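You operate a simulated robot arm through the tools that you are given. There is no shell and no other tool.

You are at the controls of a simulated robot arm. One attempt, no reset.

## Task
Move the length from the yellow socket into the gland and tighten the nut.
Fine: free the stand lever and loosen the gland nut first; clamp the stand again once the length is in. Where these are worked on the way, their far stop is far enough and under half their travel is too little: gland nut, stand lever.
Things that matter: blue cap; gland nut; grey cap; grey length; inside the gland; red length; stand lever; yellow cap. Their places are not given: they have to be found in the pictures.

The check looks at the end state, three seconds after you hand in, the way a careful person would. Anything else that was tipped, shoved, dropped, spilled or broken makes it a failure.

## Robot
A 6-joint arm with a two-finger gripper, fixed in place. Base frame: the origin is at the foot of the arm, x ahead of it, y to its left, z up; the work surface is at about z = 0.85. Lengths are in m, angles in rad, forces in N, time in s.
Its first joint turns from -2.897 to 2.897 rad. Payload 2.45 kg.
The TCP is the grasp point between the finger pads, 0.02 m short of the fingertips. In the tool frame z runs along the fingers and y along their closing line. The gripper opens to 0.14 m. The gripper's body begins 0.168 m behind the TCP.
Orientation is told as [roll, pitch, yaw] about the base's x, y, z axes, in that order, counted from this pose: with the fingers straight down and closing along the base's y, the tool's x points along the base's -x, its y along +y and its z along -z.

## Interface
- The arm moves only by the tool drive_tool. Its argument "plan" is a list of rows, each an object (a shift or turn left out is 0, a gripper value left out holds the last) with "offset": the shift along the tool's x, y, z in units of 20 mm (1.0 is 20 mm), a list of three; "rot": the turn, a rotation vector about the tool's x, y, z in units of 5 degrees (1.0 is 5 degrees), a list of three; "fingers": the gripper command, from -1 (fully open) to 1 (shut), values between in proportion. In form: [{"offset": [dx, dy, dz], "rot": [ax, ay, az], "fingers": fingers}, ...]. A call has 1 to 20 rows; each row shifts and turns the commanded pose from where the row before left it, along the tool's axes as they then stand. A call with a number of a shift or a turn outside -1 to 1 is refused whole. Each row takes 0.2 s and may step no farther than 0.05 m and 0.15 rad from the row before; otherwise, or with a gripper value out of range, the whole call is refused. Where a pose cannot be reached the arm comes as near as it can. A force on the tool above 90 N (or 10 N above the force at the start of the call, whichever is more), or a blocked arm, ends the call early, and 0.2 s more pass. The fingers move at their own pace (about 0.045 m/s each) and stop on an object; they squeeze with about 31 N. The grip force told is the motor's: it shows also when the fingers shut on nothing. Time passes only in rows, and 0.2 s behind the last, so rows that do not move let the fingers close. It gives the time, the measured TCP pose, the force on the tool (base axes), the opening and the grip force at its end, in the units of the frame above (readings bear some noise), with the torque about the TCP (base axes, N m) and any sound that the robot's microphone picked up.
- Cameras (640 x 400 px; columns grow to the right, rows downward): "scene" is fixed at [0.0538, 0.5002, 1.5029]; the picture's right is [0.03, -1.00, 0.00], its down [-0.58, -0.02, -0.82] and it looks along [0.82, 0.03, -0.58] (base axes); focal length 340 px, centre (320, 200). "wrist" rides on the gripper at [0.078, 0.011, -0.209] in the tool frame; the picture's right is [-0.14, 0.99, 0.00], its down [-0.92, -0.13, -0.37] and it looks along [-0.36, -0.05, 0.93] (tool axes); focal length 280 px, centre (320, 200).
- snapshot(camera): a new picture of that camera. It takes no simulated time.
- pixel_to_xyz(camera, pixels): for up to 12 pixels [column, row] of the newest picture of that camera ("zoom" is the newest enlarged one), the place [x, y, z] in the base frame of the surface seen there, good to about 0.002 m. It takes no simulated time.
- zoom(camera, box): a new picture of the part [left, top, right, bottom] of that camera's present view, enlarged. It takes no simulated time.
- close_job(): hands the job in; it is judged then, once.

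Leave the gripper open and the arm clear of the work at the hand-in unless told otherwise.

The tools are called after "Emit:" as name(argument=value, ...) on one line, values as JSON. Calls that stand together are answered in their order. drive_tool: Moves the arm, as the interface text tells. Its arguments: {"type":"object","properties":{"plan":{"type":"array"}},"required":["plan"]} The other tools are called the same way: snapshot (camera) takes a picture; pixel_to_xyz (camera, pixels) gives the place of the surface under pixels of a picture; zoom (camera, box) takes an enlarged picture of a part of a camera's view; close_job () hands the job in.

At the start:

```text
t: 0.0
tool_pos: [0.5298, 0.6227, 1.246]
ee_rot: [0.003, -0.001, 0.001]
wrist_force: [0.6, -0.1, -1.0]
moment: [-0.02, 0.0, 0.04]
gripper_width: 0.1401
grip_force: 0.0
```

scene: 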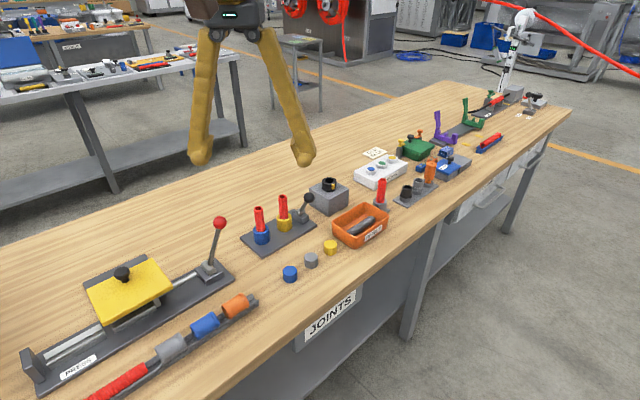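
wrist: 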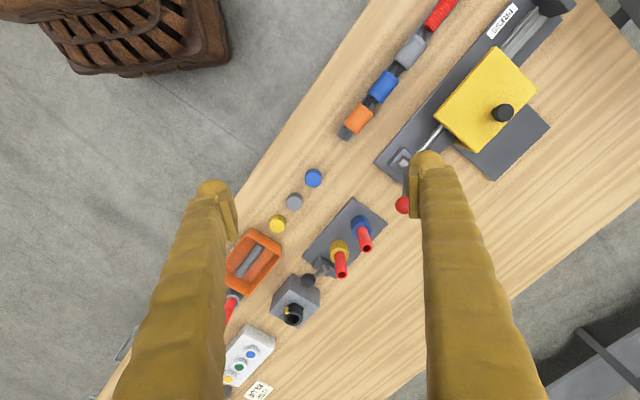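

I see the bench with a stand holding blue and yellow sockets with red lengths (about scene 270,220), a lever with a black knob (308,198), and a grey block with a black nut (328,190). I'll zoom in on both views.

Emit:
zoom(camera="scene", box=[230, 160, 410, 290])

Emit:
zoom(camera="wrist", box=[210, 160, 410, 340])

```text
3.08 times, centred on (320, 225) of scene
```

zoom: 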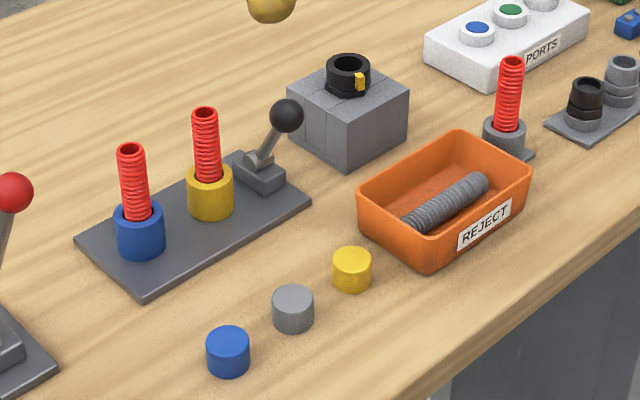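

```text
2.22 times, centred on (310, 250) of wrist
```

zoom: 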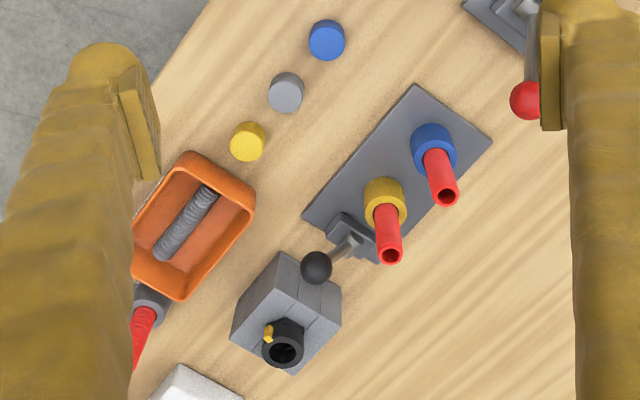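

I'll re-zoom more tightly on the stand and gland so I can measure the parts.

Emit:
zoom(camera="scene", box=[240, 170, 352, 250])

```text
5.00 times, centred on (296, 210) of scene
```

zoom: 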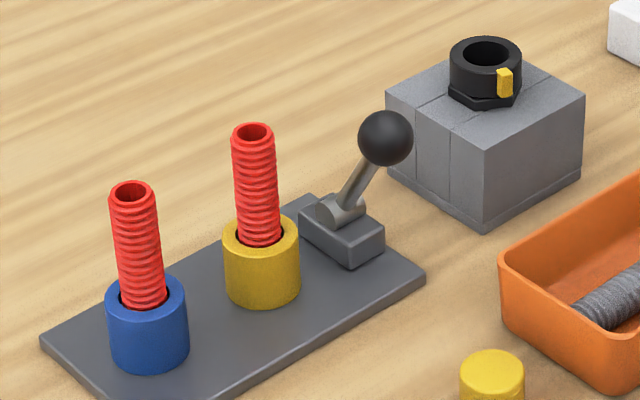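

Now I'll measure the key points in this zoom: the length tops, socket rims, lever knob and pivot, nut rim, yellow mark, block corners and plate corners.

Emit:
pixel_to_xyz(camera="zoom", pixels=[[253, 126], [253, 143], [235, 135], [272, 135], [232, 245], [296, 245], [262, 255], [385, 137], [340, 208], [350, 245], [410, 275], [310, 198]])

Emit:
pixel_to_xyz(camera="zoom", pixels=[[486, 38], [486, 70], [453, 54], [519, 54], [504, 72], [504, 90], [485, 104], [386, 97], [485, 145], [583, 98], [487, 225], [487, 54]])

Emit:
pixel_to_xyz(camera="zoom", pixels=[[133, 185], [133, 200], [42, 342], [424, 275], [310, 195], [115, 180], [155, 190], [148, 330], [265, 300], [256, 200], [360, 180], [385, 115]])

```text
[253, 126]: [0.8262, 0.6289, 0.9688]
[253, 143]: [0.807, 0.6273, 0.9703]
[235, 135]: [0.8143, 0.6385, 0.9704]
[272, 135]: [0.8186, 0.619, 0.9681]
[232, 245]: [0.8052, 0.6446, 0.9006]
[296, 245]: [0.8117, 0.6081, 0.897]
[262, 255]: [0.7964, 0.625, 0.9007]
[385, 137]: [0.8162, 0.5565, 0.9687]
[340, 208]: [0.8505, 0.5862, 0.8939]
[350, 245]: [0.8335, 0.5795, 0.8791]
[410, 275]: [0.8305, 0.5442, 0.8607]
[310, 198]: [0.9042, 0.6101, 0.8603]
```

```text
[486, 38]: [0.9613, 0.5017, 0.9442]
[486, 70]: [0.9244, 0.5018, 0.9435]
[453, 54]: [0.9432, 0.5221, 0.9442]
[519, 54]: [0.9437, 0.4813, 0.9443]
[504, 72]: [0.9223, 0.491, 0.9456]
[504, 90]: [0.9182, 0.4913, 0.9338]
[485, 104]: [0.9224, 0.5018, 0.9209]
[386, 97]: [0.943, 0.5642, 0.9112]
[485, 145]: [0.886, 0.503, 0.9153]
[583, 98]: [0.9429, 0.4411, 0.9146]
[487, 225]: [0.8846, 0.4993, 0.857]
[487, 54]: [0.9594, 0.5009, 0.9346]
```

```text
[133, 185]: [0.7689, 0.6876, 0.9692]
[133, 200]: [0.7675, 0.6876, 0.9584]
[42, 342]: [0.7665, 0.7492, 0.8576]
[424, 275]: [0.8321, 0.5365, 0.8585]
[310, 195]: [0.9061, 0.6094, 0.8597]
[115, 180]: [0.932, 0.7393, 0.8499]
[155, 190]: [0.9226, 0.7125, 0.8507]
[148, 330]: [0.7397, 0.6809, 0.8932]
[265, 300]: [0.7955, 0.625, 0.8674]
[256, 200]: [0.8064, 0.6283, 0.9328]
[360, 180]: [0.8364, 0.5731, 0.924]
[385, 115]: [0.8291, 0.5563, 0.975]
```

The length in the yellow socket stands at about (0.816, 0.628) with its top at z 0.97. The nut is at about (0.943, 0.502) with its top at 0.944. I'll take a closer look at the lever and nut details.

Emit:
zoom(camera="scene", box=[294, 185, 326, 205])

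Emit:
zoom(camera="scene", box=[308, 174, 352, 204])

Emit:
zoom(camera="wrist", box=[270, 230, 382, 340])

```text
16.00 times, centred on (310, 195) of scene
```

zoom: 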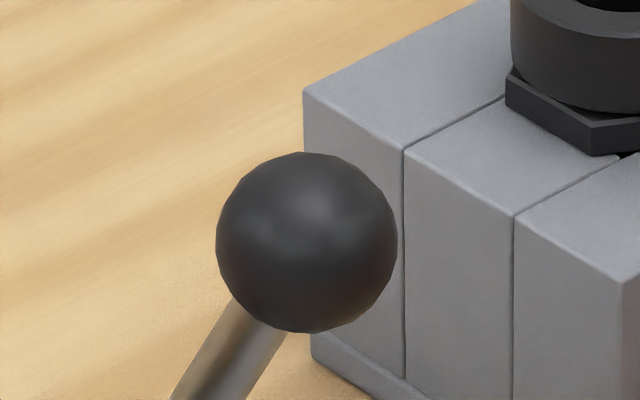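

```text
13.33 times, centred on (330, 189) of scene
```

zoom: 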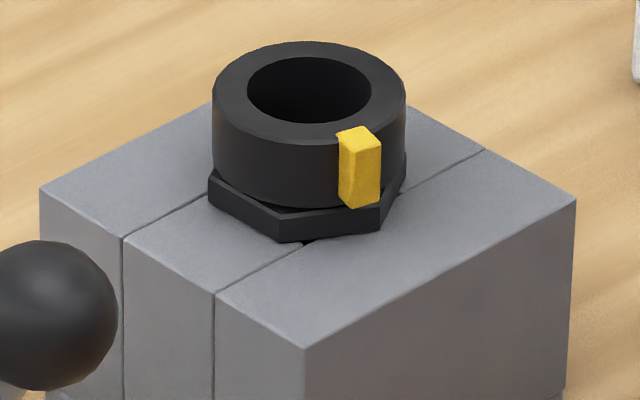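

```text
3.64 times, centred on (326, 285) of wrist
```

zoom: 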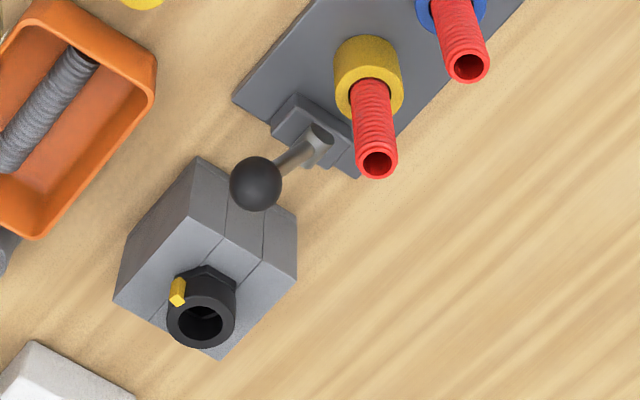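

Now I'll measure lever and nut points in the wrist zoom, which is the newest one.

Emit:
pixel_to_xyz(camera="zoom", pixels=[[255, 183], [318, 135], [300, 155], [295, 100], [355, 140], [272, 133], [177, 290], [200, 345], [200, 322], [168, 322], [234, 322], [205, 272]])

Emit:
snapshot(camera="wrist")

```text
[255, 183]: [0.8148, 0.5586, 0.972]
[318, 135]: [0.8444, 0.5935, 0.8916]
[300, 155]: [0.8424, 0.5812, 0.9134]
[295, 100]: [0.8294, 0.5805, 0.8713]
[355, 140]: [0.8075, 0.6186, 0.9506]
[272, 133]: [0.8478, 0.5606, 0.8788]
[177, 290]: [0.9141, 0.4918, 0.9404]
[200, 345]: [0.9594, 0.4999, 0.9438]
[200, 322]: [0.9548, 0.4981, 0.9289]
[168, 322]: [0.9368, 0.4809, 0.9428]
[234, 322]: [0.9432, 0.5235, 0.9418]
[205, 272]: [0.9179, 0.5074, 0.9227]
```

```text
taken
```

wrist: 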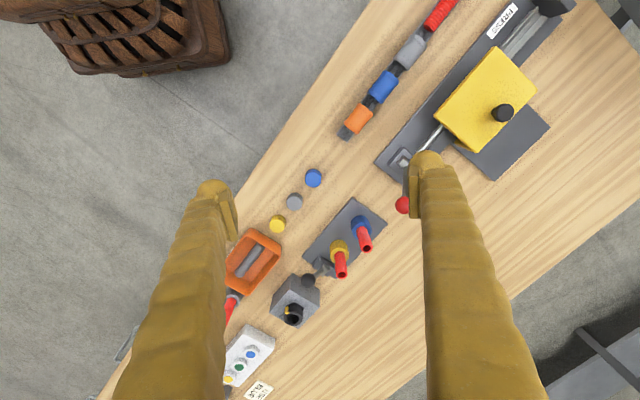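

The lever pivots near (0.85, 0.588, 0.893), and its knob centre is at about (0.827, 0.557, 0.961), leaning towards (-x, -y). First I'll turn the tool so the fingers close along the lever's swing direction (yaw about -49.5°) and narrow the gripper a little. Then I'll see how far the arm reaches.

Emit:
drive_tool(plan=[{"rot": [0, 0, 0.99], "fingers": 0.1}, {"rot": [0, 0, 0.99]}, {"rot": [0, 0, 0.99]}, {"rot": [0, 0, 0.99]}, {"rot": [0, 0, 0.99]}, {"rot": [0, 0, 0.99]}, {"rot": [0, 0, 0.99]}, {"rot": [0, 0, 0.99]}, {"rot": [0, 0, 0.99]}, {"rot": [0, 0, 0.99]}])

```text
t: 2.2
tool_pos: [0.5289, 0.6231, 1.2456]
ee_rot: [0.0, 0.0, -0.866]
wrist_force: [0.0, 0.2, -0.5]
moment: [-0.02, -0.01, -0.01]
gripper_width: 0.0628
grip_force: 0.1
```

The yaw is now -0.866 rad and the opening is 0.063. Next I'll move to hover above the knob at (0.828, 0.557, 1.06).

Emit:
drive_tool(plan=[{"offset": [-0.937, 0.706, 0.715]}, {"offset": [-0.937, 0.706, 0.715]}, {"offset": [-0.937, 0.706, 0.715]}, {"offset": [-0.937, 0.706, 0.715]}, {"offset": [-0.937, 0.706, 0.715]}, {"offset": [-0.937, 0.706, 0.715]}, {"offset": [-0.937, 0.706, 0.715]}, {"offset": [-0.937, 0.706, 0.715]}, {"offset": [-0.937, 0.706, 0.715]}, {"offset": [-0.937, 0.706, 0.715]}, {"offset": [-0.937, 0.706, 0.715]}, {"offset": [-0.937, 0.706, 0.715]}, {"offset": [-0.937, 0.706, 0.715]}])

Emit:
snapshot(camera="wrist")

Emit:
snapshot(camera="scene")

```text
t: 5.0
tool_pos: [0.8258, 0.5564, 1.0607]
ee_rot: [0.001, 0.0, -0.863]
wrist_force: [-0.2, 0.5, 1.3]
moment: [0.02, -0.02, 0.0]
gripper_width: 0.0631
grip_force: 0.0
```

```text
taken
```

wrist: 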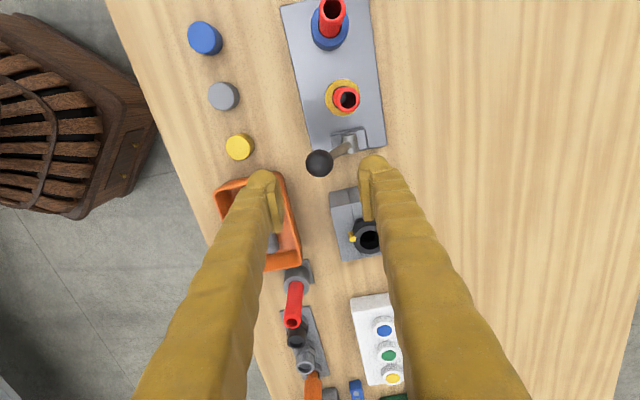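

```text
taken
```

scene: 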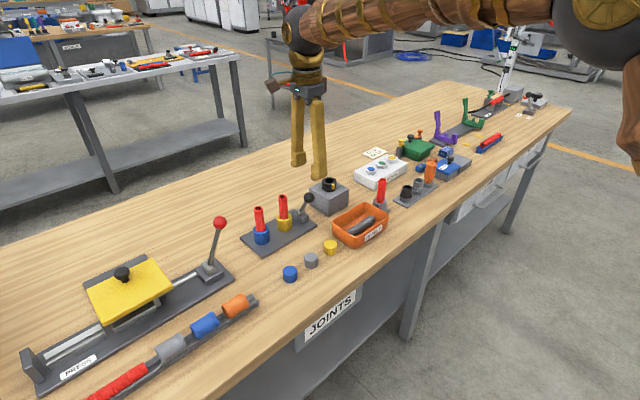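

The arm reached hover with no trouble. I'll check the reach over the gland at (0.943, 0.502), staying high, and look at the nut from above.

Emit:
drive_tool(plan=[{"offset": [-0.975, 0.45, 0]}, {"offset": [-0.975, 0.45, 0]}, {"offset": [-0.975, 0.45, 0]}, {"offset": [-0.975, 0.45, 0]}, {"offset": [-0.975, 0.45, 0]}, {"offset": [-0.975, 0.45, 0]}, {}])

Emit:
snapshot(camera="wrist")

```text
t: 6.6
tool_pos: [0.9443, 0.5026, 1.0597]
ee_rot: [0.0, 0.0, -0.866]
wrist_force: [-0.1, -0.3, 0.5]
moment: [-0.03, 0.03, 0.02]
gripper_width: 0.0631
grip_force: 0.1
```

```text
taken
```

wrist: 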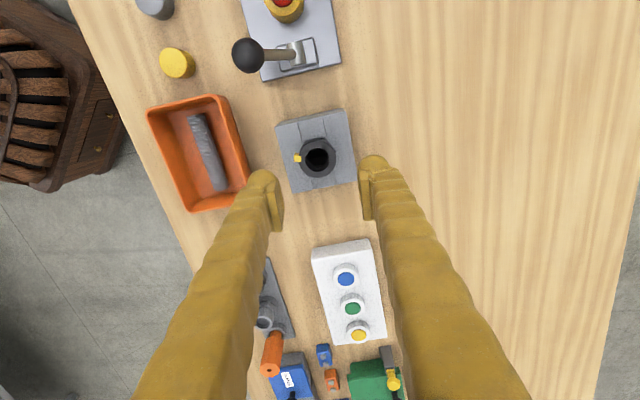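

The reach is fine here. I'll zoom in on the lever and nut from this viewpoint.

Emit:
zoom(camera="wrist", box=[220, 0, 380, 100])

Emit:
zoom(camera="wrist", box=[260, 100, 372, 200])

Emit:
pixel_to_xyz(camera="wrist", pixels=[[249, 55], [265, 55], [290, 54], [298, 54], [297, 158], [332, 160], [317, 140], [316, 173], [318, 158], [280, 128], [346, 110], [355, 182]])

```text
4.00 times, centred on (300, 50) of wrist
```

zoom: 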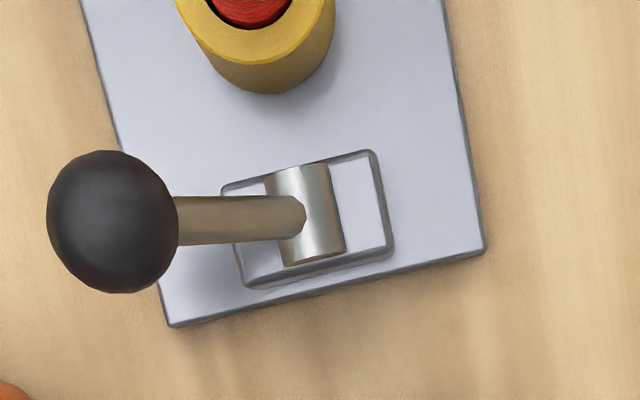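

```text
4.00 times, centred on (316, 150) of wrist
```

zoom: 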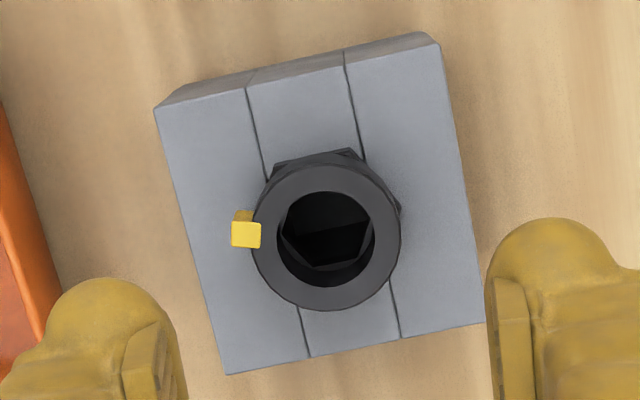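

```text
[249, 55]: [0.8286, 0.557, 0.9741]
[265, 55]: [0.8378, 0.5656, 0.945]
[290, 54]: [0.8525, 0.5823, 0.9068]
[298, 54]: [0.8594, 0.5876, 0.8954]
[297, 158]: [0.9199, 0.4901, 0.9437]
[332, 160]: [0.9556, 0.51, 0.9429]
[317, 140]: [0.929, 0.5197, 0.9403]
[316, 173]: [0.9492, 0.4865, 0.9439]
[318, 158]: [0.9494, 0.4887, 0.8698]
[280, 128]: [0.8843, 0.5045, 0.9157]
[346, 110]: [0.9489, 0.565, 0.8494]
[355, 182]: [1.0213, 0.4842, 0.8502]
```

The lever swings along the tool's y direction about a pivot near (0.858, 0.588, 0.887). I'll go back over the knob at (0.829, 0.557) and lower the fingers so they straddle it.

Emit:
drive_tool(plan=[{"offset": [0.967, -0.437, 0]}, {"offset": [0.967, -0.437, 0]}, {"offset": [0.967, -0.437, 0]}, {"offset": [0.967, -0.437, 0]}, {"offset": [0.967, -0.437, 0]}, {"offset": [0.967, -0.437, 0]}, {"offset": [0, 0, 0.7]}, {"offset": [0, 0, 0.7]}, {"offset": [0, 0, 0.7]}, {"offset": [0, 0, 0.7]}, {}])

Emit:
snapshot(camera="wrist")

Emit:
zoom(camera="scene", box=[230, 130, 390, 240])

```text
t: 9.0
tool_pos: [0.8285, 0.5576, 1.0032]
ee_rot: [0.001, -0.001, -0.864]
wrist_force: [-0.4, 0.0, -0.6]
moment: [0.0, 0.02, -0.02]
gripper_width: 0.063
grip_force: 0.1
```

```text
taken
```

wrist: 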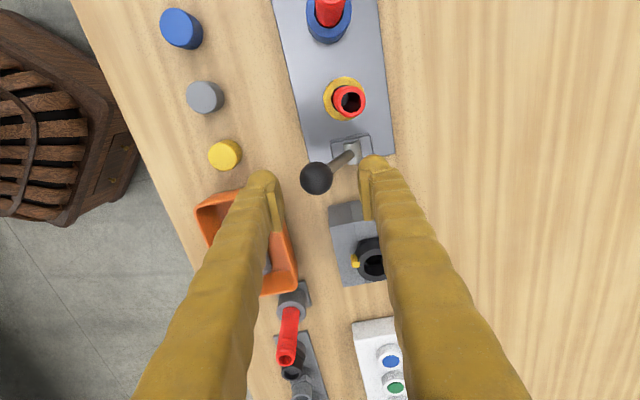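

```text
3.64 times, centred on (310, 185) of scene
```

zoom: 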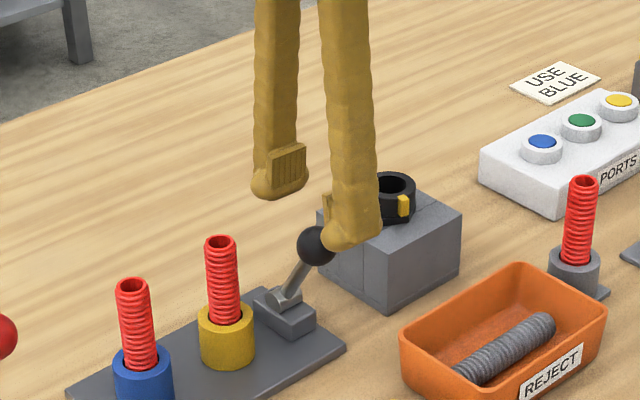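

The fingers are centred on either side of the knob (wrist 317,178). I'll go down about 38 mm so they straddle it.

Emit:
drive_tool(plan=[{"offset": [0, 0, 0.65]}, {"offset": [0, 0, 0.65]}, {"offset": [0, 0, 0.6], "fingers": 0.3}, {}, {}])

Emit:
snapshot(camera="wrist")

Emit:
zoom(camera="scene", box=[230, 130, 390, 240])

```text
t: 10.2
tool_pos: [0.8297, 0.5592, 0.9647]
ee_rot: [0.002, 0.001, -0.865]
wrist_force: [-0.1, -0.1, 0.0]
moment: [-0.01, 0.02, -0.02]
gripper_width: 0.0493
grip_force: 0.0
```

```text
taken
```

wrist: 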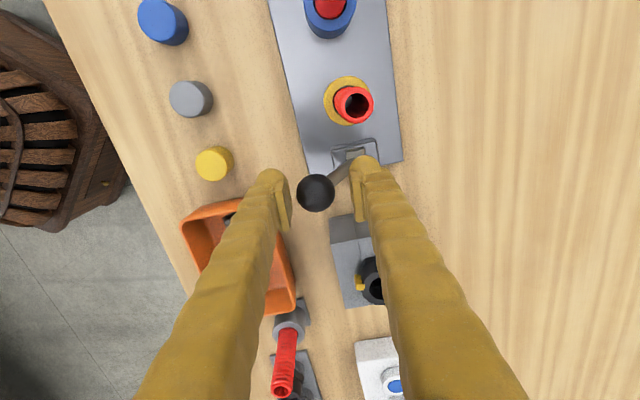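

```text
3.64 times, centred on (310, 185) of scene
```

zoom: 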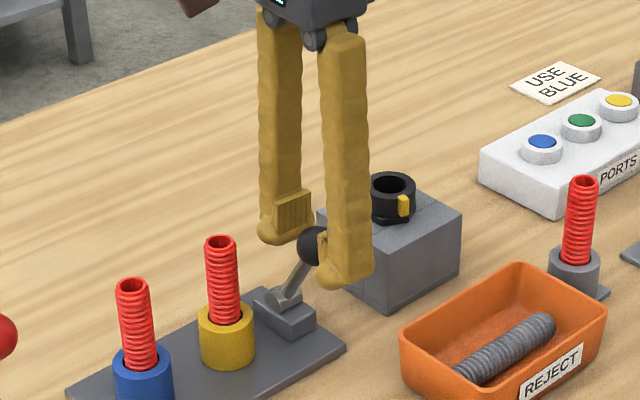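

The knob sits between the pads. I'll push it along +y of the tool (away from the robot), following the arc, and watch the force.

Emit:
drive_tool(plan=[{"offset": [0, 0.5, 0]}, {"offset": [0, 0.5, -0.15]}, {"offset": [0, 0.5, -0.15]}, {}])

Emit:
zoom(camera="scene", box=[230, 130, 390, 240])

```text
t: 11.2
tool_pos: [0.8505, 0.5784, 0.9711]
ee_rot: [-0.001, 0.0, -0.863]
wrist_force: [0.7, 0.0, -0.4]
moment: [-0.01, 0.0, -0.03]
gripper_width: 0.0495
grip_force: 0.0
```

```text
3.64 times, centred on (310, 185) of scene
```

zoom: 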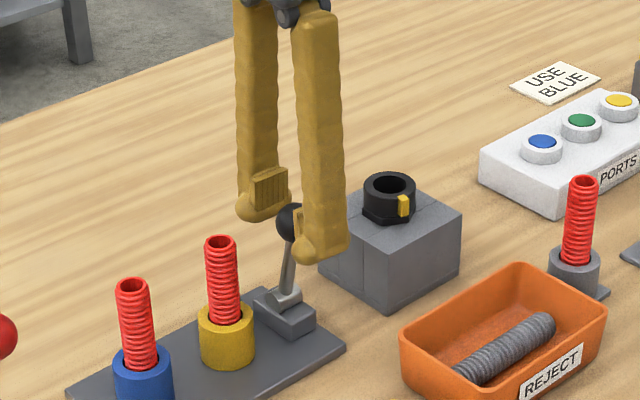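

The lever follows easily, with almost no force. I'll keep going along the arc.

Emit:
drive_tool(plan=[{"offset": [0, 0.5, -0.1]}, {"offset": [0, 0.5, 0]}, {"offset": [0, 0.5, 0.05]}, {"offset": [0, 0.5, 0.1]}, {}])

Emit:
zoom(camera="scene", box=[230, 130, 390, 240])

```text
t: 12.4
tool_pos: [0.8828, 0.6031, 0.9713]
ee_rot: [0.0, 0.001, -0.864]
wrist_force: [0.4, 0.0, -0.5]
moment: [-0.01, -0.03, 0.02]
gripper_width: 0.0492
grip_force: 0.1
```

```text
3.64 times, centred on (310, 185) of scene
```

zoom: 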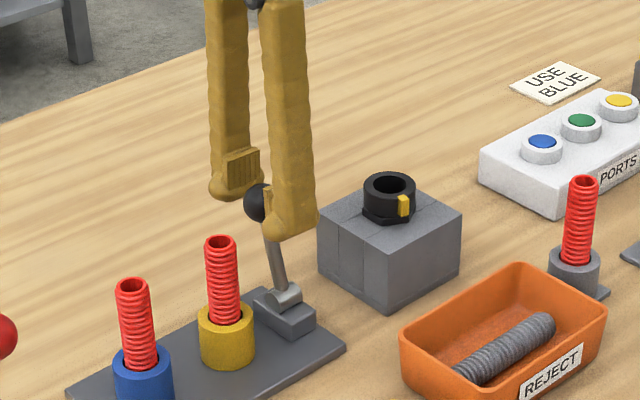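

The lever is now past vertical and still free. I'll continue until a stop shows up.

Emit:
drive_tool(plan=[{"offset": [0, 0.4, 0.15]}, {"offset": [0, 0.4, 0.2]}, {"offset": [0, 0.4, 0.2]}, {}])

Emit:
zoom(camera="scene", box=[230, 130, 390, 240])

```text
t: 13.4
tool_pos: [0.9009, 0.6182, 0.9591]
ee_rot: [0.001, 0.001, -0.862]
wrist_force: [-6.3, -4.1, 3.1]
moment: [-0.04, 0.07, 0.09]
gripper_width: 0.0535
grip_force: 3.2
```

```text
3.64 times, centred on (310, 185) of scene
```

zoom: 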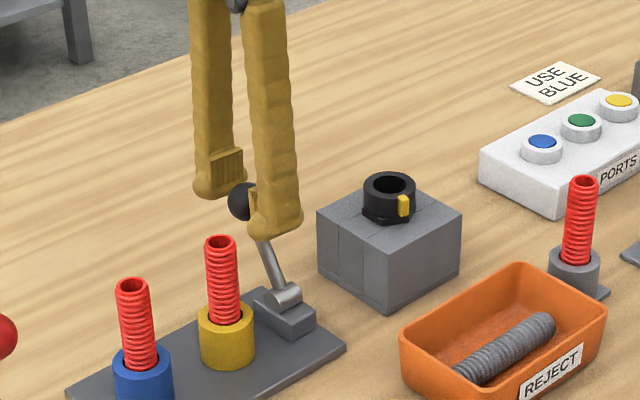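

A 7.5 N push-back at about +29° of tilt tells me the lever is at its far stop. I'll centre the fingers, open slightly, rise clear and check that the lever stays put.

Emit:
drive_tool(plan=[{"offset": [0, 0.1, 0.05]}, {"offset": [0, -0.5, 0], "fingers": 0.1}, {}, {"offset": [0, 0, -1]}, {"offset": [0, 0, -1]}, {"offset": [0, 0, -1]}, {"offset": [0, 0, -1]}, {"offset": [0, 0, -1]}, {}])

Emit:
zoom(camera="scene", box=[230, 130, 390, 240])

Emit:
snapshot(camera="wrist")

```text
t: 15.4
tool_pos: [0.8925, 0.6143, 1.0572]
ee_rot: [0.001, 0.0, -0.865]
wrist_force: [-0.3, -0.1, -0.2]
moment: [0.0, 0.03, 0.01]
gripper_width: 0.0629
grip_force: 0.1
```

```text
3.64 times, centred on (310, 185) of scene
```

zoom: 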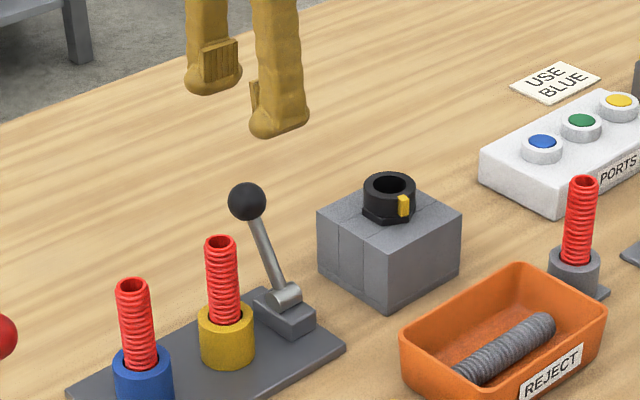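

```text
taken
```

wrist: 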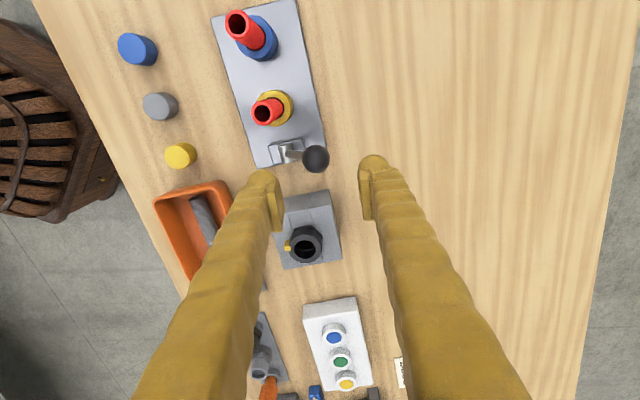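

The lever stays at its far stop. Next is the nut: its yellow tab is at (0.920, 0.490), on the robot side. I'll turn the tool to yaw +15° so the pads clear the tab, then move over the nut centre at (0.943, 0.502).

Emit:
drive_tool(plan=[{"rot": [0, 0, -0.994]}, {"rot": [0, 0, -0.994]}, {"rot": [0, 0, -0.994]}, {"rot": [0, 0, -0.994]}, {"rot": [0, 0, -0.994]}, {"rot": [0, 0, -0.994]}, {"rot": [0, 0, -0.994]}, {"rot": [0, 0, -0.994]}, {"rot": [0, 0, -0.994]}, {"rot": [0, 0, -0.994]}, {"rot": [0, 0, -0.994]}, {"rot": [0, 0, -0.994]}, {"rot": [0, 0, -0.994]}, {"offset": [-0.141, -0.87, 0]}, {"offset": [-0.141, -0.87, 0]}, {"offset": [-0.141, -0.87, 0]}, {"offset": [-0.141, -0.87, 0]}, {"offset": [-0.141, -0.87, 0]}, {"offset": [-0.141, -0.87, 0]}, {"offset": [-0.141, -0.87, 0]}])

Emit:
snapshot(camera="wrist")

```text
t: 19.6
tool_pos: [0.9442, 0.5012, 1.0567]
ee_rot: [0.0, 0.0, 0.262]
wrist_force: [0.7, -0.1, -0.5]
moment: [0.0, -0.01, -0.02]
gripper_width: 0.063
grip_force: 0.1
```

```text
taken
```

wrist: 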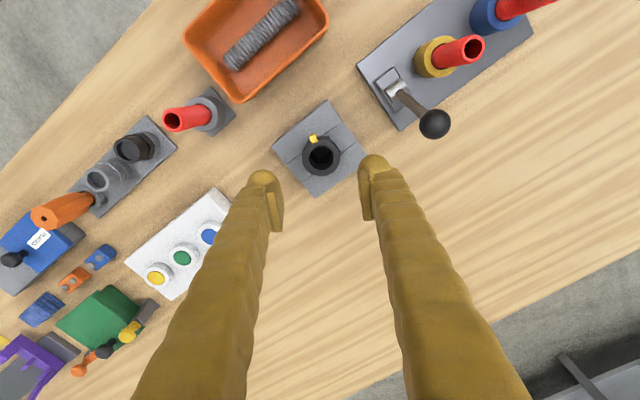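

I'm centred over the nut. I'll go down to about z 0.967 and check the alignment.

Emit:
drive_tool(plan=[{"offset": [0, 0, 0.9]}, {"offset": [0, 0, 0.9]}, {"offset": [0, 0, 0.9]}, {"offset": [0, 0, 0.9]}, {"offset": [0, 0, 0.8]}, {}])

Emit:
zoom(camera="wrist", box=[240, 120, 400, 230])

Emit:
zoom(camera="scene", box=[270, 120, 390, 220])

```text
t: 21.0
tool_pos: [0.9451, 0.502, 0.9695]
ee_rot: [0.0, 0.0, 0.265]
wrist_force: [0.5, 1.0, -0.8]
moment: [-0.02, 0.01, 0.02]
gripper_width: 0.0629
grip_force: 0.0
```

```text
3.64 times, centred on (320, 175) of wrist
```

zoom: 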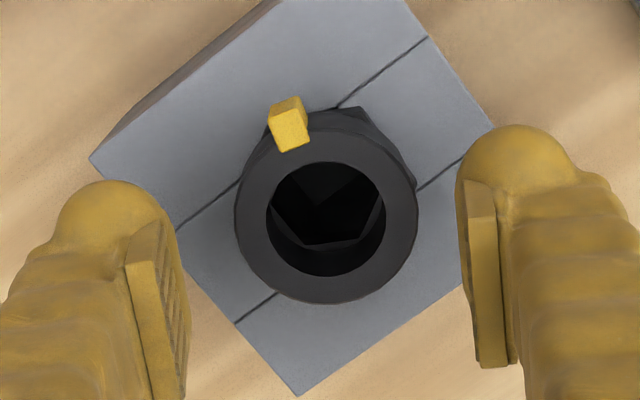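

```text
4.00 times, centred on (330, 170) of scene
```

zoom: 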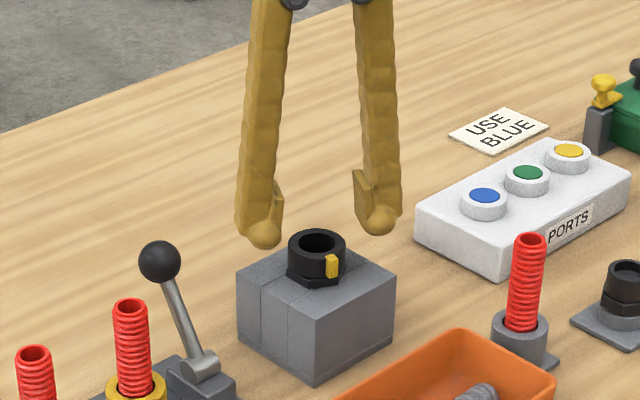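

I'll measure the nut rim in the newest wrist view so I can centre precisely.

Emit:
zoom(camera="wrist", box=[240, 120, 400, 230])

Emit:
pixel_to_xyz(camera="zoom", pixels=[[238, 225], [415, 220], [325, 138], [325, 302], [290, 130], [255, 230], [400, 225], [330, 290], [325, 260], [320, 215], [290, 200], [350, 210]])

```text
3.64 times, centred on (320, 175) of wrist
```

zoom: 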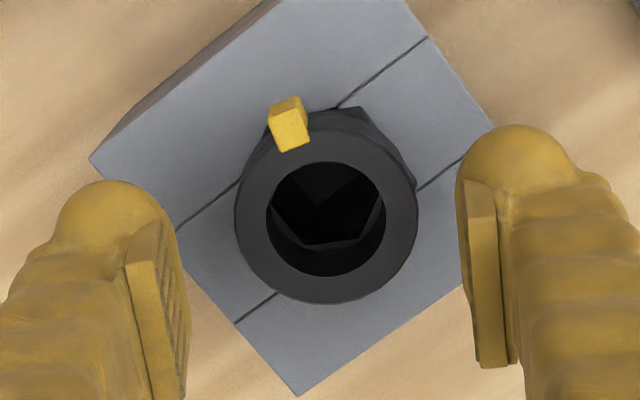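

```text
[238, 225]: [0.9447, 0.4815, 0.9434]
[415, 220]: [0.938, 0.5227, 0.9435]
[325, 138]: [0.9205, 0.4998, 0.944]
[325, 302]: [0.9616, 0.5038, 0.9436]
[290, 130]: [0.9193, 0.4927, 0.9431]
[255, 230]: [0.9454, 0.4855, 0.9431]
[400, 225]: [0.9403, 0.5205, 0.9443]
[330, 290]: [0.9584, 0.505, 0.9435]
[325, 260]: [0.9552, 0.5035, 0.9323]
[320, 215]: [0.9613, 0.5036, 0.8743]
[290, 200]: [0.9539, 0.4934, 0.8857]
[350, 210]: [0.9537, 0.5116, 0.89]
```

The nut centre is about (0.9415, 0.502) with its rim at z 0.9435. I'll shift 3.5 mm, go down to z 0.946 (tips at 0.926, just above the hex flange), and close.

Emit:
drive_tool(plan=[{"offset": [0.17, 0.04, 0.4]}, {"offset": [0, 0, 0.4]}, {"offset": [0, 0, 0.37]}, {"fingers": 1}, {}, {}, {}])

Emit:
zoom(camera="scene", box=[270, 120, 390, 220])

Emit:
zoom(camera="wrist", box=[240, 120, 400, 230])

```text
t: 22.6
tool_pos: [0.9403, 0.5013, 0.9454]
ee_rot: [-0.001, -0.001, 0.264]
wrist_force: [1.2, 4.3, 1.1]
moment: [0.06, -0.05, 0.02]
gripper_width: 0.0428
grip_force: 44.8
```

```text
4.00 times, centred on (330, 170) of scene
```

zoom: 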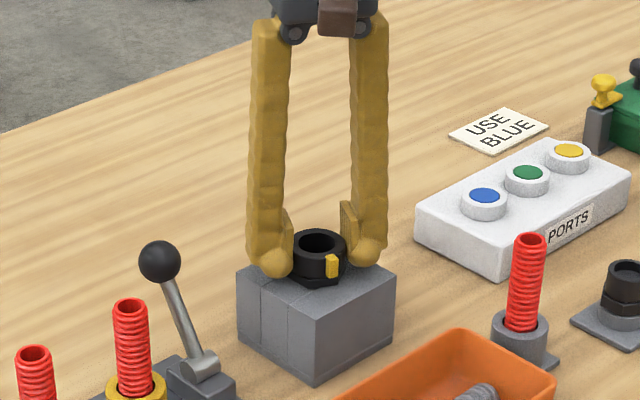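

```text
3.64 times, centred on (320, 175) of wrist
```

zoom: 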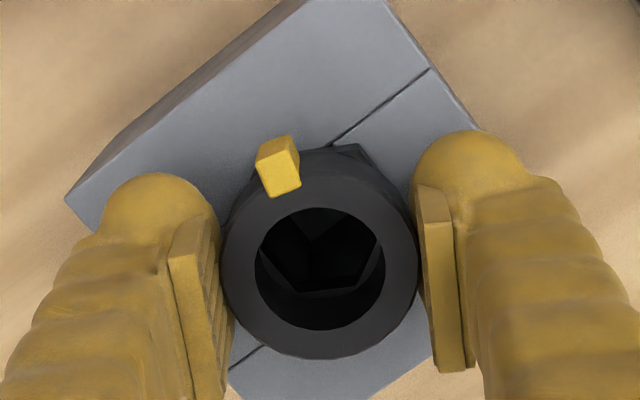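

The nut is gripped at an opening of 0.0428. I'll turn counter-clockwise seen from above (tool rot z negative) by 20° and read the torque.

Emit:
drive_tool(plan=[{"rot": [0, 0, -0.8]}, {"rot": [0, 0, -0.8]}, {"rot": [0, 0, -0.8]}, {"rot": [0, 0, -0.8]}, {"rot": [0, 0, -0.8]}, {}])

Emit:
zoom(camera="wrist", box=[240, 120, 400, 230])

Emit:
zoom(camera="scene", box=[270, 120, 390, 220])

```text
t: 24.0
tool_pos: [0.9406, 0.5015, 0.9452]
ee_rot: [0.0, 0.0, 0.615]
wrist_force: [-19.5, 24.0, 0.6]
moment: [0.27, 0.14, -0.01]
gripper_width: 0.0424
grip_force: 44.9
```

```text
3.64 times, centred on (320, 175) of wrist
```

zoom: 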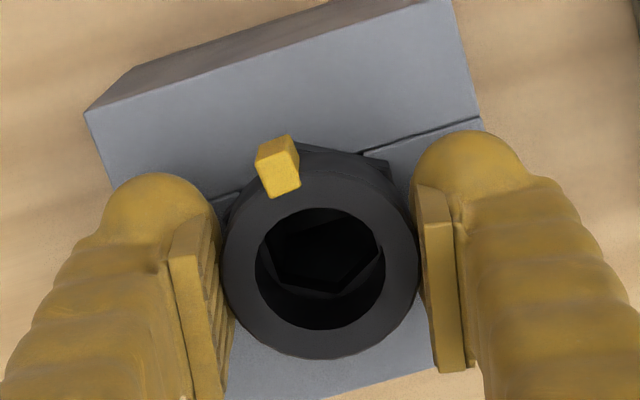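

```text
4.00 times, centred on (330, 170) of scene
```

zoom: 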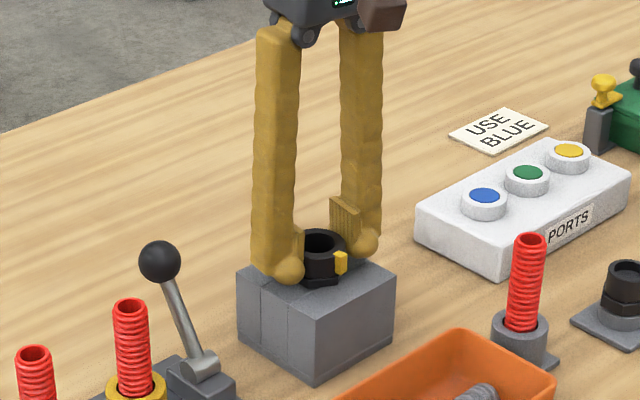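

The nut turns with the gripper, but there's a 31 N side force along the closing line, so I'm slightly off centre. I'll shift 2 mm along +y of the tool to relieve it and read again.

Emit:
drive_tool(plan=[{"offset": [0, 0.08, 0]}, {}])

```text
t: 24.6
tool_pos: [0.9404, 0.5025, 0.9462]
ee_rot: [0.0, -0.001, 0.613]
wrist_force: [-14.9, 16.2, 2.3]
moment: [0.17, 0.16, 0.01]
gripper_width: 0.0426
grip_force: 45.0
```

That took it down to 22 N. I'll shift 3 mm more.

Emit:
drive_tool(plan=[{"offset": [0, 0.16, 0]}, {}])

```text
t: 25.2
tool_pos: [0.9403, 0.5017, 0.9468]
ee_rot: [-0.001, 0.001, 0.61]
wrist_force: [17.6, -22.3, -2.1]
moment: [-0.23, -0.06, 0.01]
gripper_width: 0.0428
grip_force: 45.4
```

It overshot, so I'll go back about 1.5 mm.

Emit:
drive_tool(plan=[{"offset": [0, -0.07, 0]}, {}])

```text
t: 25.8
tool_pos: [0.9405, 0.5026, 0.9458]
ee_rot: [-0.001, 0.002, 0.612]
wrist_force: [31.4, -32.2, -1.9]
moment: [-0.3, -0.34, 0.04]
gripper_width: 0.0424
grip_force: 44.9
```

The reading lags. I'll wait a moment and read it again without moving.

Emit:
drive_tool(plan=[{}, {}, {}])

```text
t: 26.6
tool_pos: [0.9407, 0.5014, 0.9454]
ee_rot: [-0.001, 0.001, 0.613]
wrist_force: [47.6, -41.0, -1.6]
moment: [-0.27, -0.49, 0.02]
gripper_width: 0.0425
grip_force: 44.9
```

The arm integrates its position error, so the force builds up over time. The neutral point is about 1.7 mm back. I'll step back past it for a moment to bleed the force off.

Emit:
drive_tool(plan=[{"offset": [0, -0.17, 0]}, {}])

```text
t: 27.2
tool_pos: [0.9402, 0.5019, 0.9451]
ee_rot: [0.002, 0.001, 0.613]
wrist_force: [26.7, -12.0, 4.0]
moment: [0.14, -0.59, 0.02]
gripper_width: 0.0422
grip_force: 45.0
```

A side force remains. I'll release the nut, let the arm settle, and re-grip centred.

Emit:
drive_tool(plan=[{"fingers": 0.2}, {}, {}, {}])

Emit:
zoom(camera="wrist", box=[240, 120, 400, 230])

Emit:
pixel_to_xyz(camera="zoom", pixels=[[227, 250], [418, 250], [322, 172], [322, 358], [250, 190], [250, 315], [395, 190], [395, 315]])

```text
t: 28.2
tool_pos: [0.9403, 0.5, 0.9456]
ee_rot: [0.0, 0.002, 0.614]
wrist_force: [-0.2, -0.9, 0.1]
moment: [0.02, -0.01, 0.02]
gripper_width: 0.0561
grip_force: 0.1
```

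```text
3.64 times, centred on (320, 175) of wrist
```

zoom: 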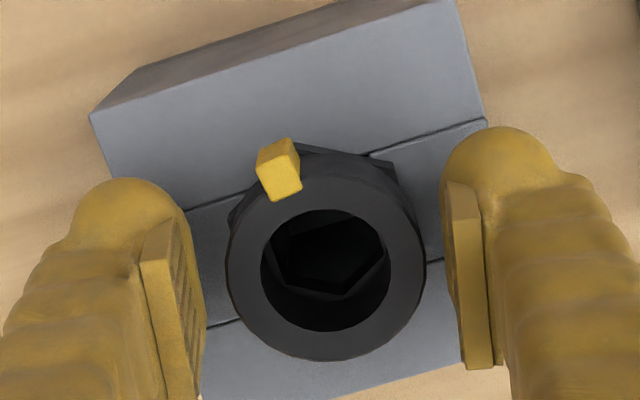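

```text
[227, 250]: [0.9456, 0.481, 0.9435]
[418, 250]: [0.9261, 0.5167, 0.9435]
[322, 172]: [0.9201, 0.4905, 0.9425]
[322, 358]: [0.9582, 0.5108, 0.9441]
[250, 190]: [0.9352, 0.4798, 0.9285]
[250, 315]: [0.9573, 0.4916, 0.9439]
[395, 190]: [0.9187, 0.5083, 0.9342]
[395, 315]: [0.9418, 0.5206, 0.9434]
```

The rim points now give the nut centre as (0.9398, 0.501). I'll shift 1.4 mm along +y of the tool, re-grip, and turn 40° more counter-clockwise.

Emit:
drive_tool(plan=[{"offset": [0, 0.07, 0]}, {"fingers": 1}, {}, {}, {"rot": [0, 0, -1]}, {"rot": [0, 0, -1]}, {"rot": [0, 0, -1]}, {"rot": [0, 0, -1]}])

Emit:
zoom(camera="wrist", box=[240, 120, 400, 230])

```text
t: 30.0
tool_pos: [0.9407, 0.5021, 0.946]
ee_rot: [0.0, 0.0, 0.963]
wrist_force: [0.8, 6.2, -10.7]
moment: [0.38, -0.31, -0.03]
gripper_width: 0.0412
grip_force: 44.8
```

```text
3.64 times, centred on (320, 175) of wrist
```

zoom: 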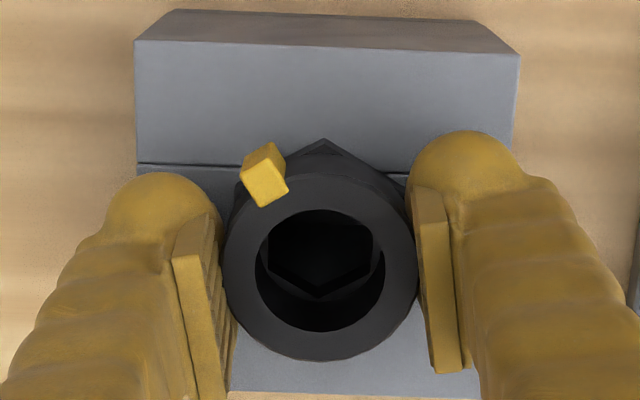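

The tab moved slightly relative to the pads. I'll measure its place to see how far the nut has actually turned.

Emit:
pixel_to_xyz(camera="zoom", pixels=[[265, 185], [263, 155], [322, 345], [235, 260], [408, 260], [322, 195], [324, 140], [322, 285]])

Emit:
zoom(camera="scene", box=[290, 150, 370, 220])

```text
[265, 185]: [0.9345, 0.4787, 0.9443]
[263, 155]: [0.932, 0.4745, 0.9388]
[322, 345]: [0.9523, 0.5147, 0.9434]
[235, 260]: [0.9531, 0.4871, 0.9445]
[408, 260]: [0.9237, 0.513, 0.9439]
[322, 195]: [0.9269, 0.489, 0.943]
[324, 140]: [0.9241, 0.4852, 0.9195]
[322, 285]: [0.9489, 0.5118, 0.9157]
```

```text
5.71 times, centred on (330, 185) of scene
```

zoom: 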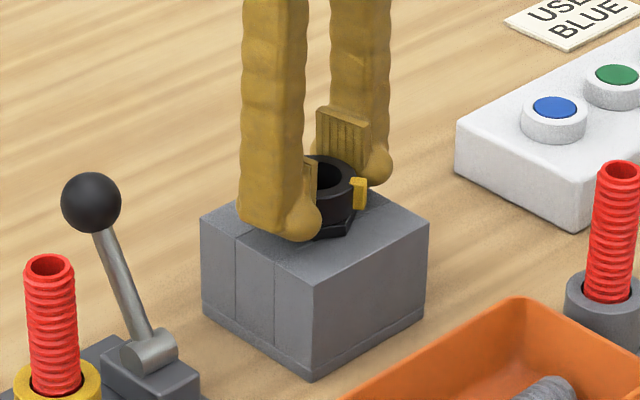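

The tab has gone from about 207° to about 257°, so the nut has turned about 50° counter-clockwise with little resistance. I'll continue 30° more.

Emit:
drive_tool(plan=[{"rot": [0, 0, -1]}, {"rot": [0, 0, -1]}, {"rot": [0, 0, -1]}, {"rot": [0, 0, -1]}, {"rot": [0, 0, -1]}, {"rot": [0, 0, -1]}])

Emit:
zoom(camera="wrist", box=[240, 120, 400, 230])

Emit:
zoom(camera="scene", box=[290, 150, 370, 220])

```text
t: 31.4
tool_pos: [0.9393, 0.5016, 0.9455]
ee_rot: [0.0, -0.001, 1.486]
wrist_force: [1.8, 3.9, -11.6]
moment: [0.05, -0.06, -0.03]
gripper_width: 0.0411
grip_force: 44.6
```

```text
3.64 times, centred on (320, 175) of wrist
```

zoom: 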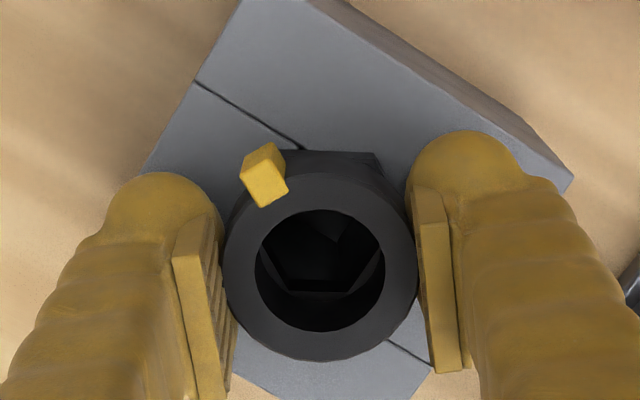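

```text
5.71 times, centred on (330, 185) of scene
```

zoom: 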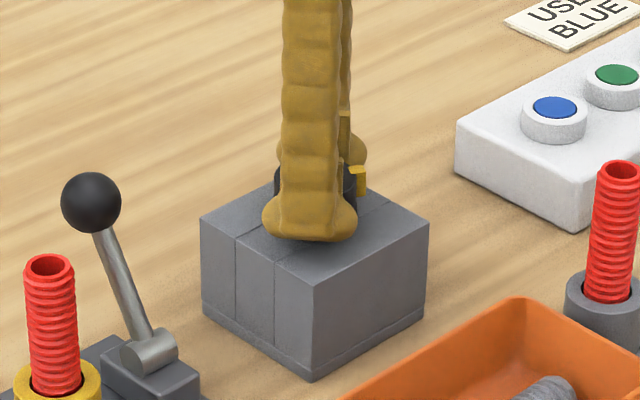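

The nut still follows. I'll check the rim height and continue to the stop.

Emit:
pixel_to_xyz(camera="wrist", pixels=[[320, 221], [299, 198], [342, 198]])

Emit:
drive_tool(plan=[{"rot": [0, 0, -1]}, {"rot": [0, 0, -1]}, {"rot": [0, 0, -1]}, {"rot": [0, 0, -1]}])

Emit:
zoom(camera="wrist", box=[240, 120, 400, 230])

```text
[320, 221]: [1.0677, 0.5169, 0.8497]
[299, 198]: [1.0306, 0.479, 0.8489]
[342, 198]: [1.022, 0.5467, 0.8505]
```

```text
t: 32.4
tool_pos: [0.9405, 0.5022, 0.9462]
ee_rot: [0.0, 0.0, 1.837]
wrist_force: [17.0, 4.8, -14.3]
moment: [0.26, -0.17, 0.01]
gripper_width: 0.0409
grip_force: 45.2
```

```text
3.64 times, centred on (320, 175) of wrist
```

zoom: 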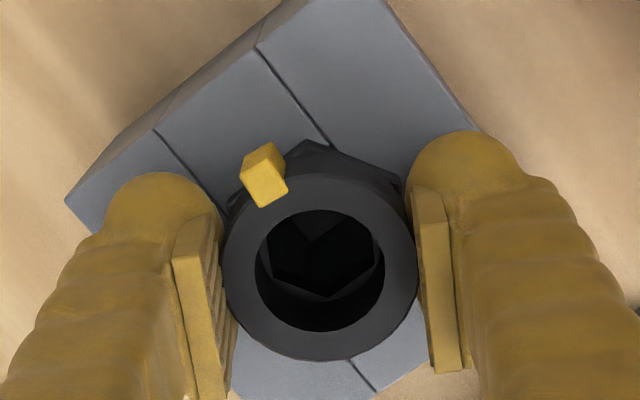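

It has turned about 100° with no stop yet and still rotates with the gripper. I'll continue.

Emit:
drive_tool(plan=[{"rot": [0, 0, -1]}, {"rot": [0, 0, -1]}, {"rot": [0, 0, -1]}, {"rot": [0, 0, -1]}])

Emit:
zoom(camera="wrist", box=[240, 120, 400, 230])

```text
t: 33.4
tool_pos: [0.9397, 0.5011, 0.9478]
ee_rot: [-0.001, 0.0, 2.186]
wrist_force: [9.3, 2.0, -0.9]
moment: [0.08, -0.05, -1.09]
gripper_width: 0.0431
grip_force: 45.1
```

```text
3.64 times, centred on (320, 175) of wrist
```

zoom: 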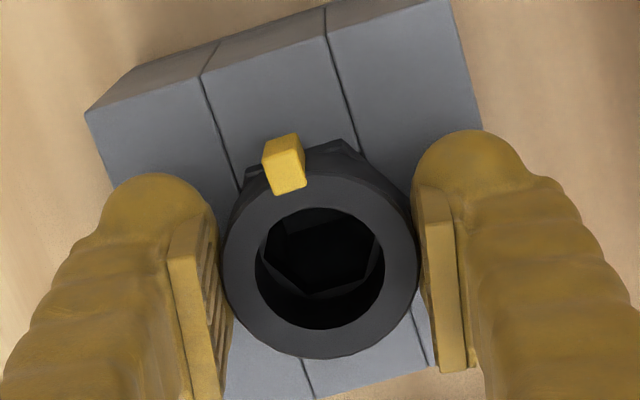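

The torque about z jumped to -1.09 and the pads slipped, so the nut is at its far loosening stop after about 107°. I'll open and rise to inspect.

Emit:
drive_tool(plan=[{"fingers": 0.1}, {}, {}, {"offset": [0, 0, -1]}, {"offset": [0, 0, -1]}, {"offset": [0, 0, -1]}, {"offset": [0, 0, -1]}, {"offset": [0, 0, -1]}, {"offset": [0, 0, -1]}, {}])

Emit:
snapshot(camera="wrist")

Emit:
zoom(camera="scene", box=[240, 170, 352, 250])

```text
t: 35.6
tool_pos: [0.9394, 0.5029, 1.0667]
ee_rot: [0.0, -0.001, 2.183]
wrist_force: [0.5, 0.5, -0.2]
moment: [-0.02, 0.02, -0.02]
gripper_width: 0.0632
grip_force: 0.0
```

```text
taken
```

wrist: 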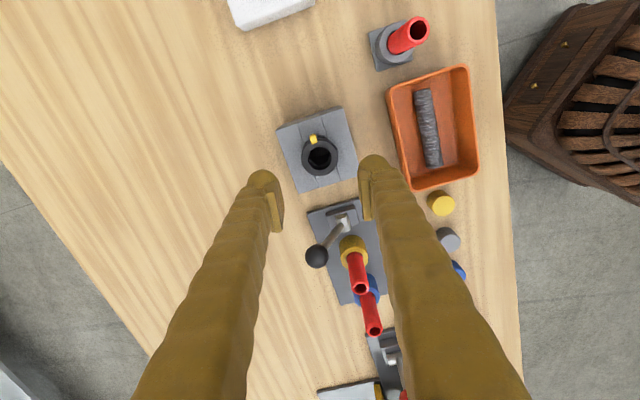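

```text
5.00 times, centred on (296, 210) of scene
```

zoom: 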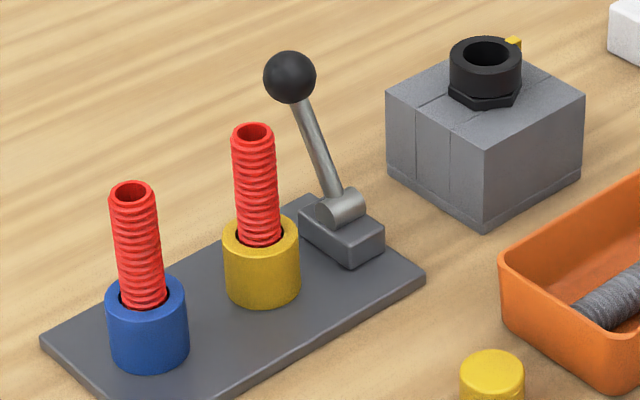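

Now I'll measure the nut's hole and the tab in the wrist zoom, and the length top.

Emit:
zoom(camera="wrist", box=[270, 110, 370, 200])

Emit:
pixel_to_xyz(camera="wrist", pixels=[[314, 139], [303, 156], [336, 156], [319, 171], [320, 155], [320, 162], [315, 158], [325, 158], [361, 289], [354, 249], [346, 240], [367, 250]])

```text
4.44 times, centred on (320, 155) of wrist
```

zoom: 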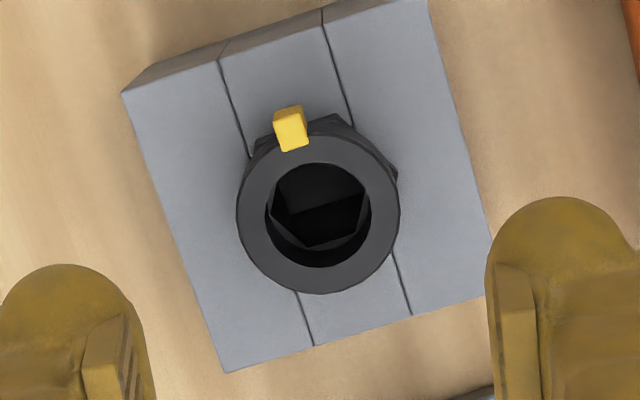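

```text
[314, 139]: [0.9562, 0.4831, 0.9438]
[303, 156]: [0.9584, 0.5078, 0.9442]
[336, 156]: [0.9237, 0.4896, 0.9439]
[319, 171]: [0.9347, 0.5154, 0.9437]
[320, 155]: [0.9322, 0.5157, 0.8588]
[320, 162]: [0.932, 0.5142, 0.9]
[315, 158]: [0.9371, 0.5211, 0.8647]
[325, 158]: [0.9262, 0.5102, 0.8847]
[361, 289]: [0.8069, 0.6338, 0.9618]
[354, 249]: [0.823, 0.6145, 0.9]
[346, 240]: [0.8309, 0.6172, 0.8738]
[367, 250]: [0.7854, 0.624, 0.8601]
```

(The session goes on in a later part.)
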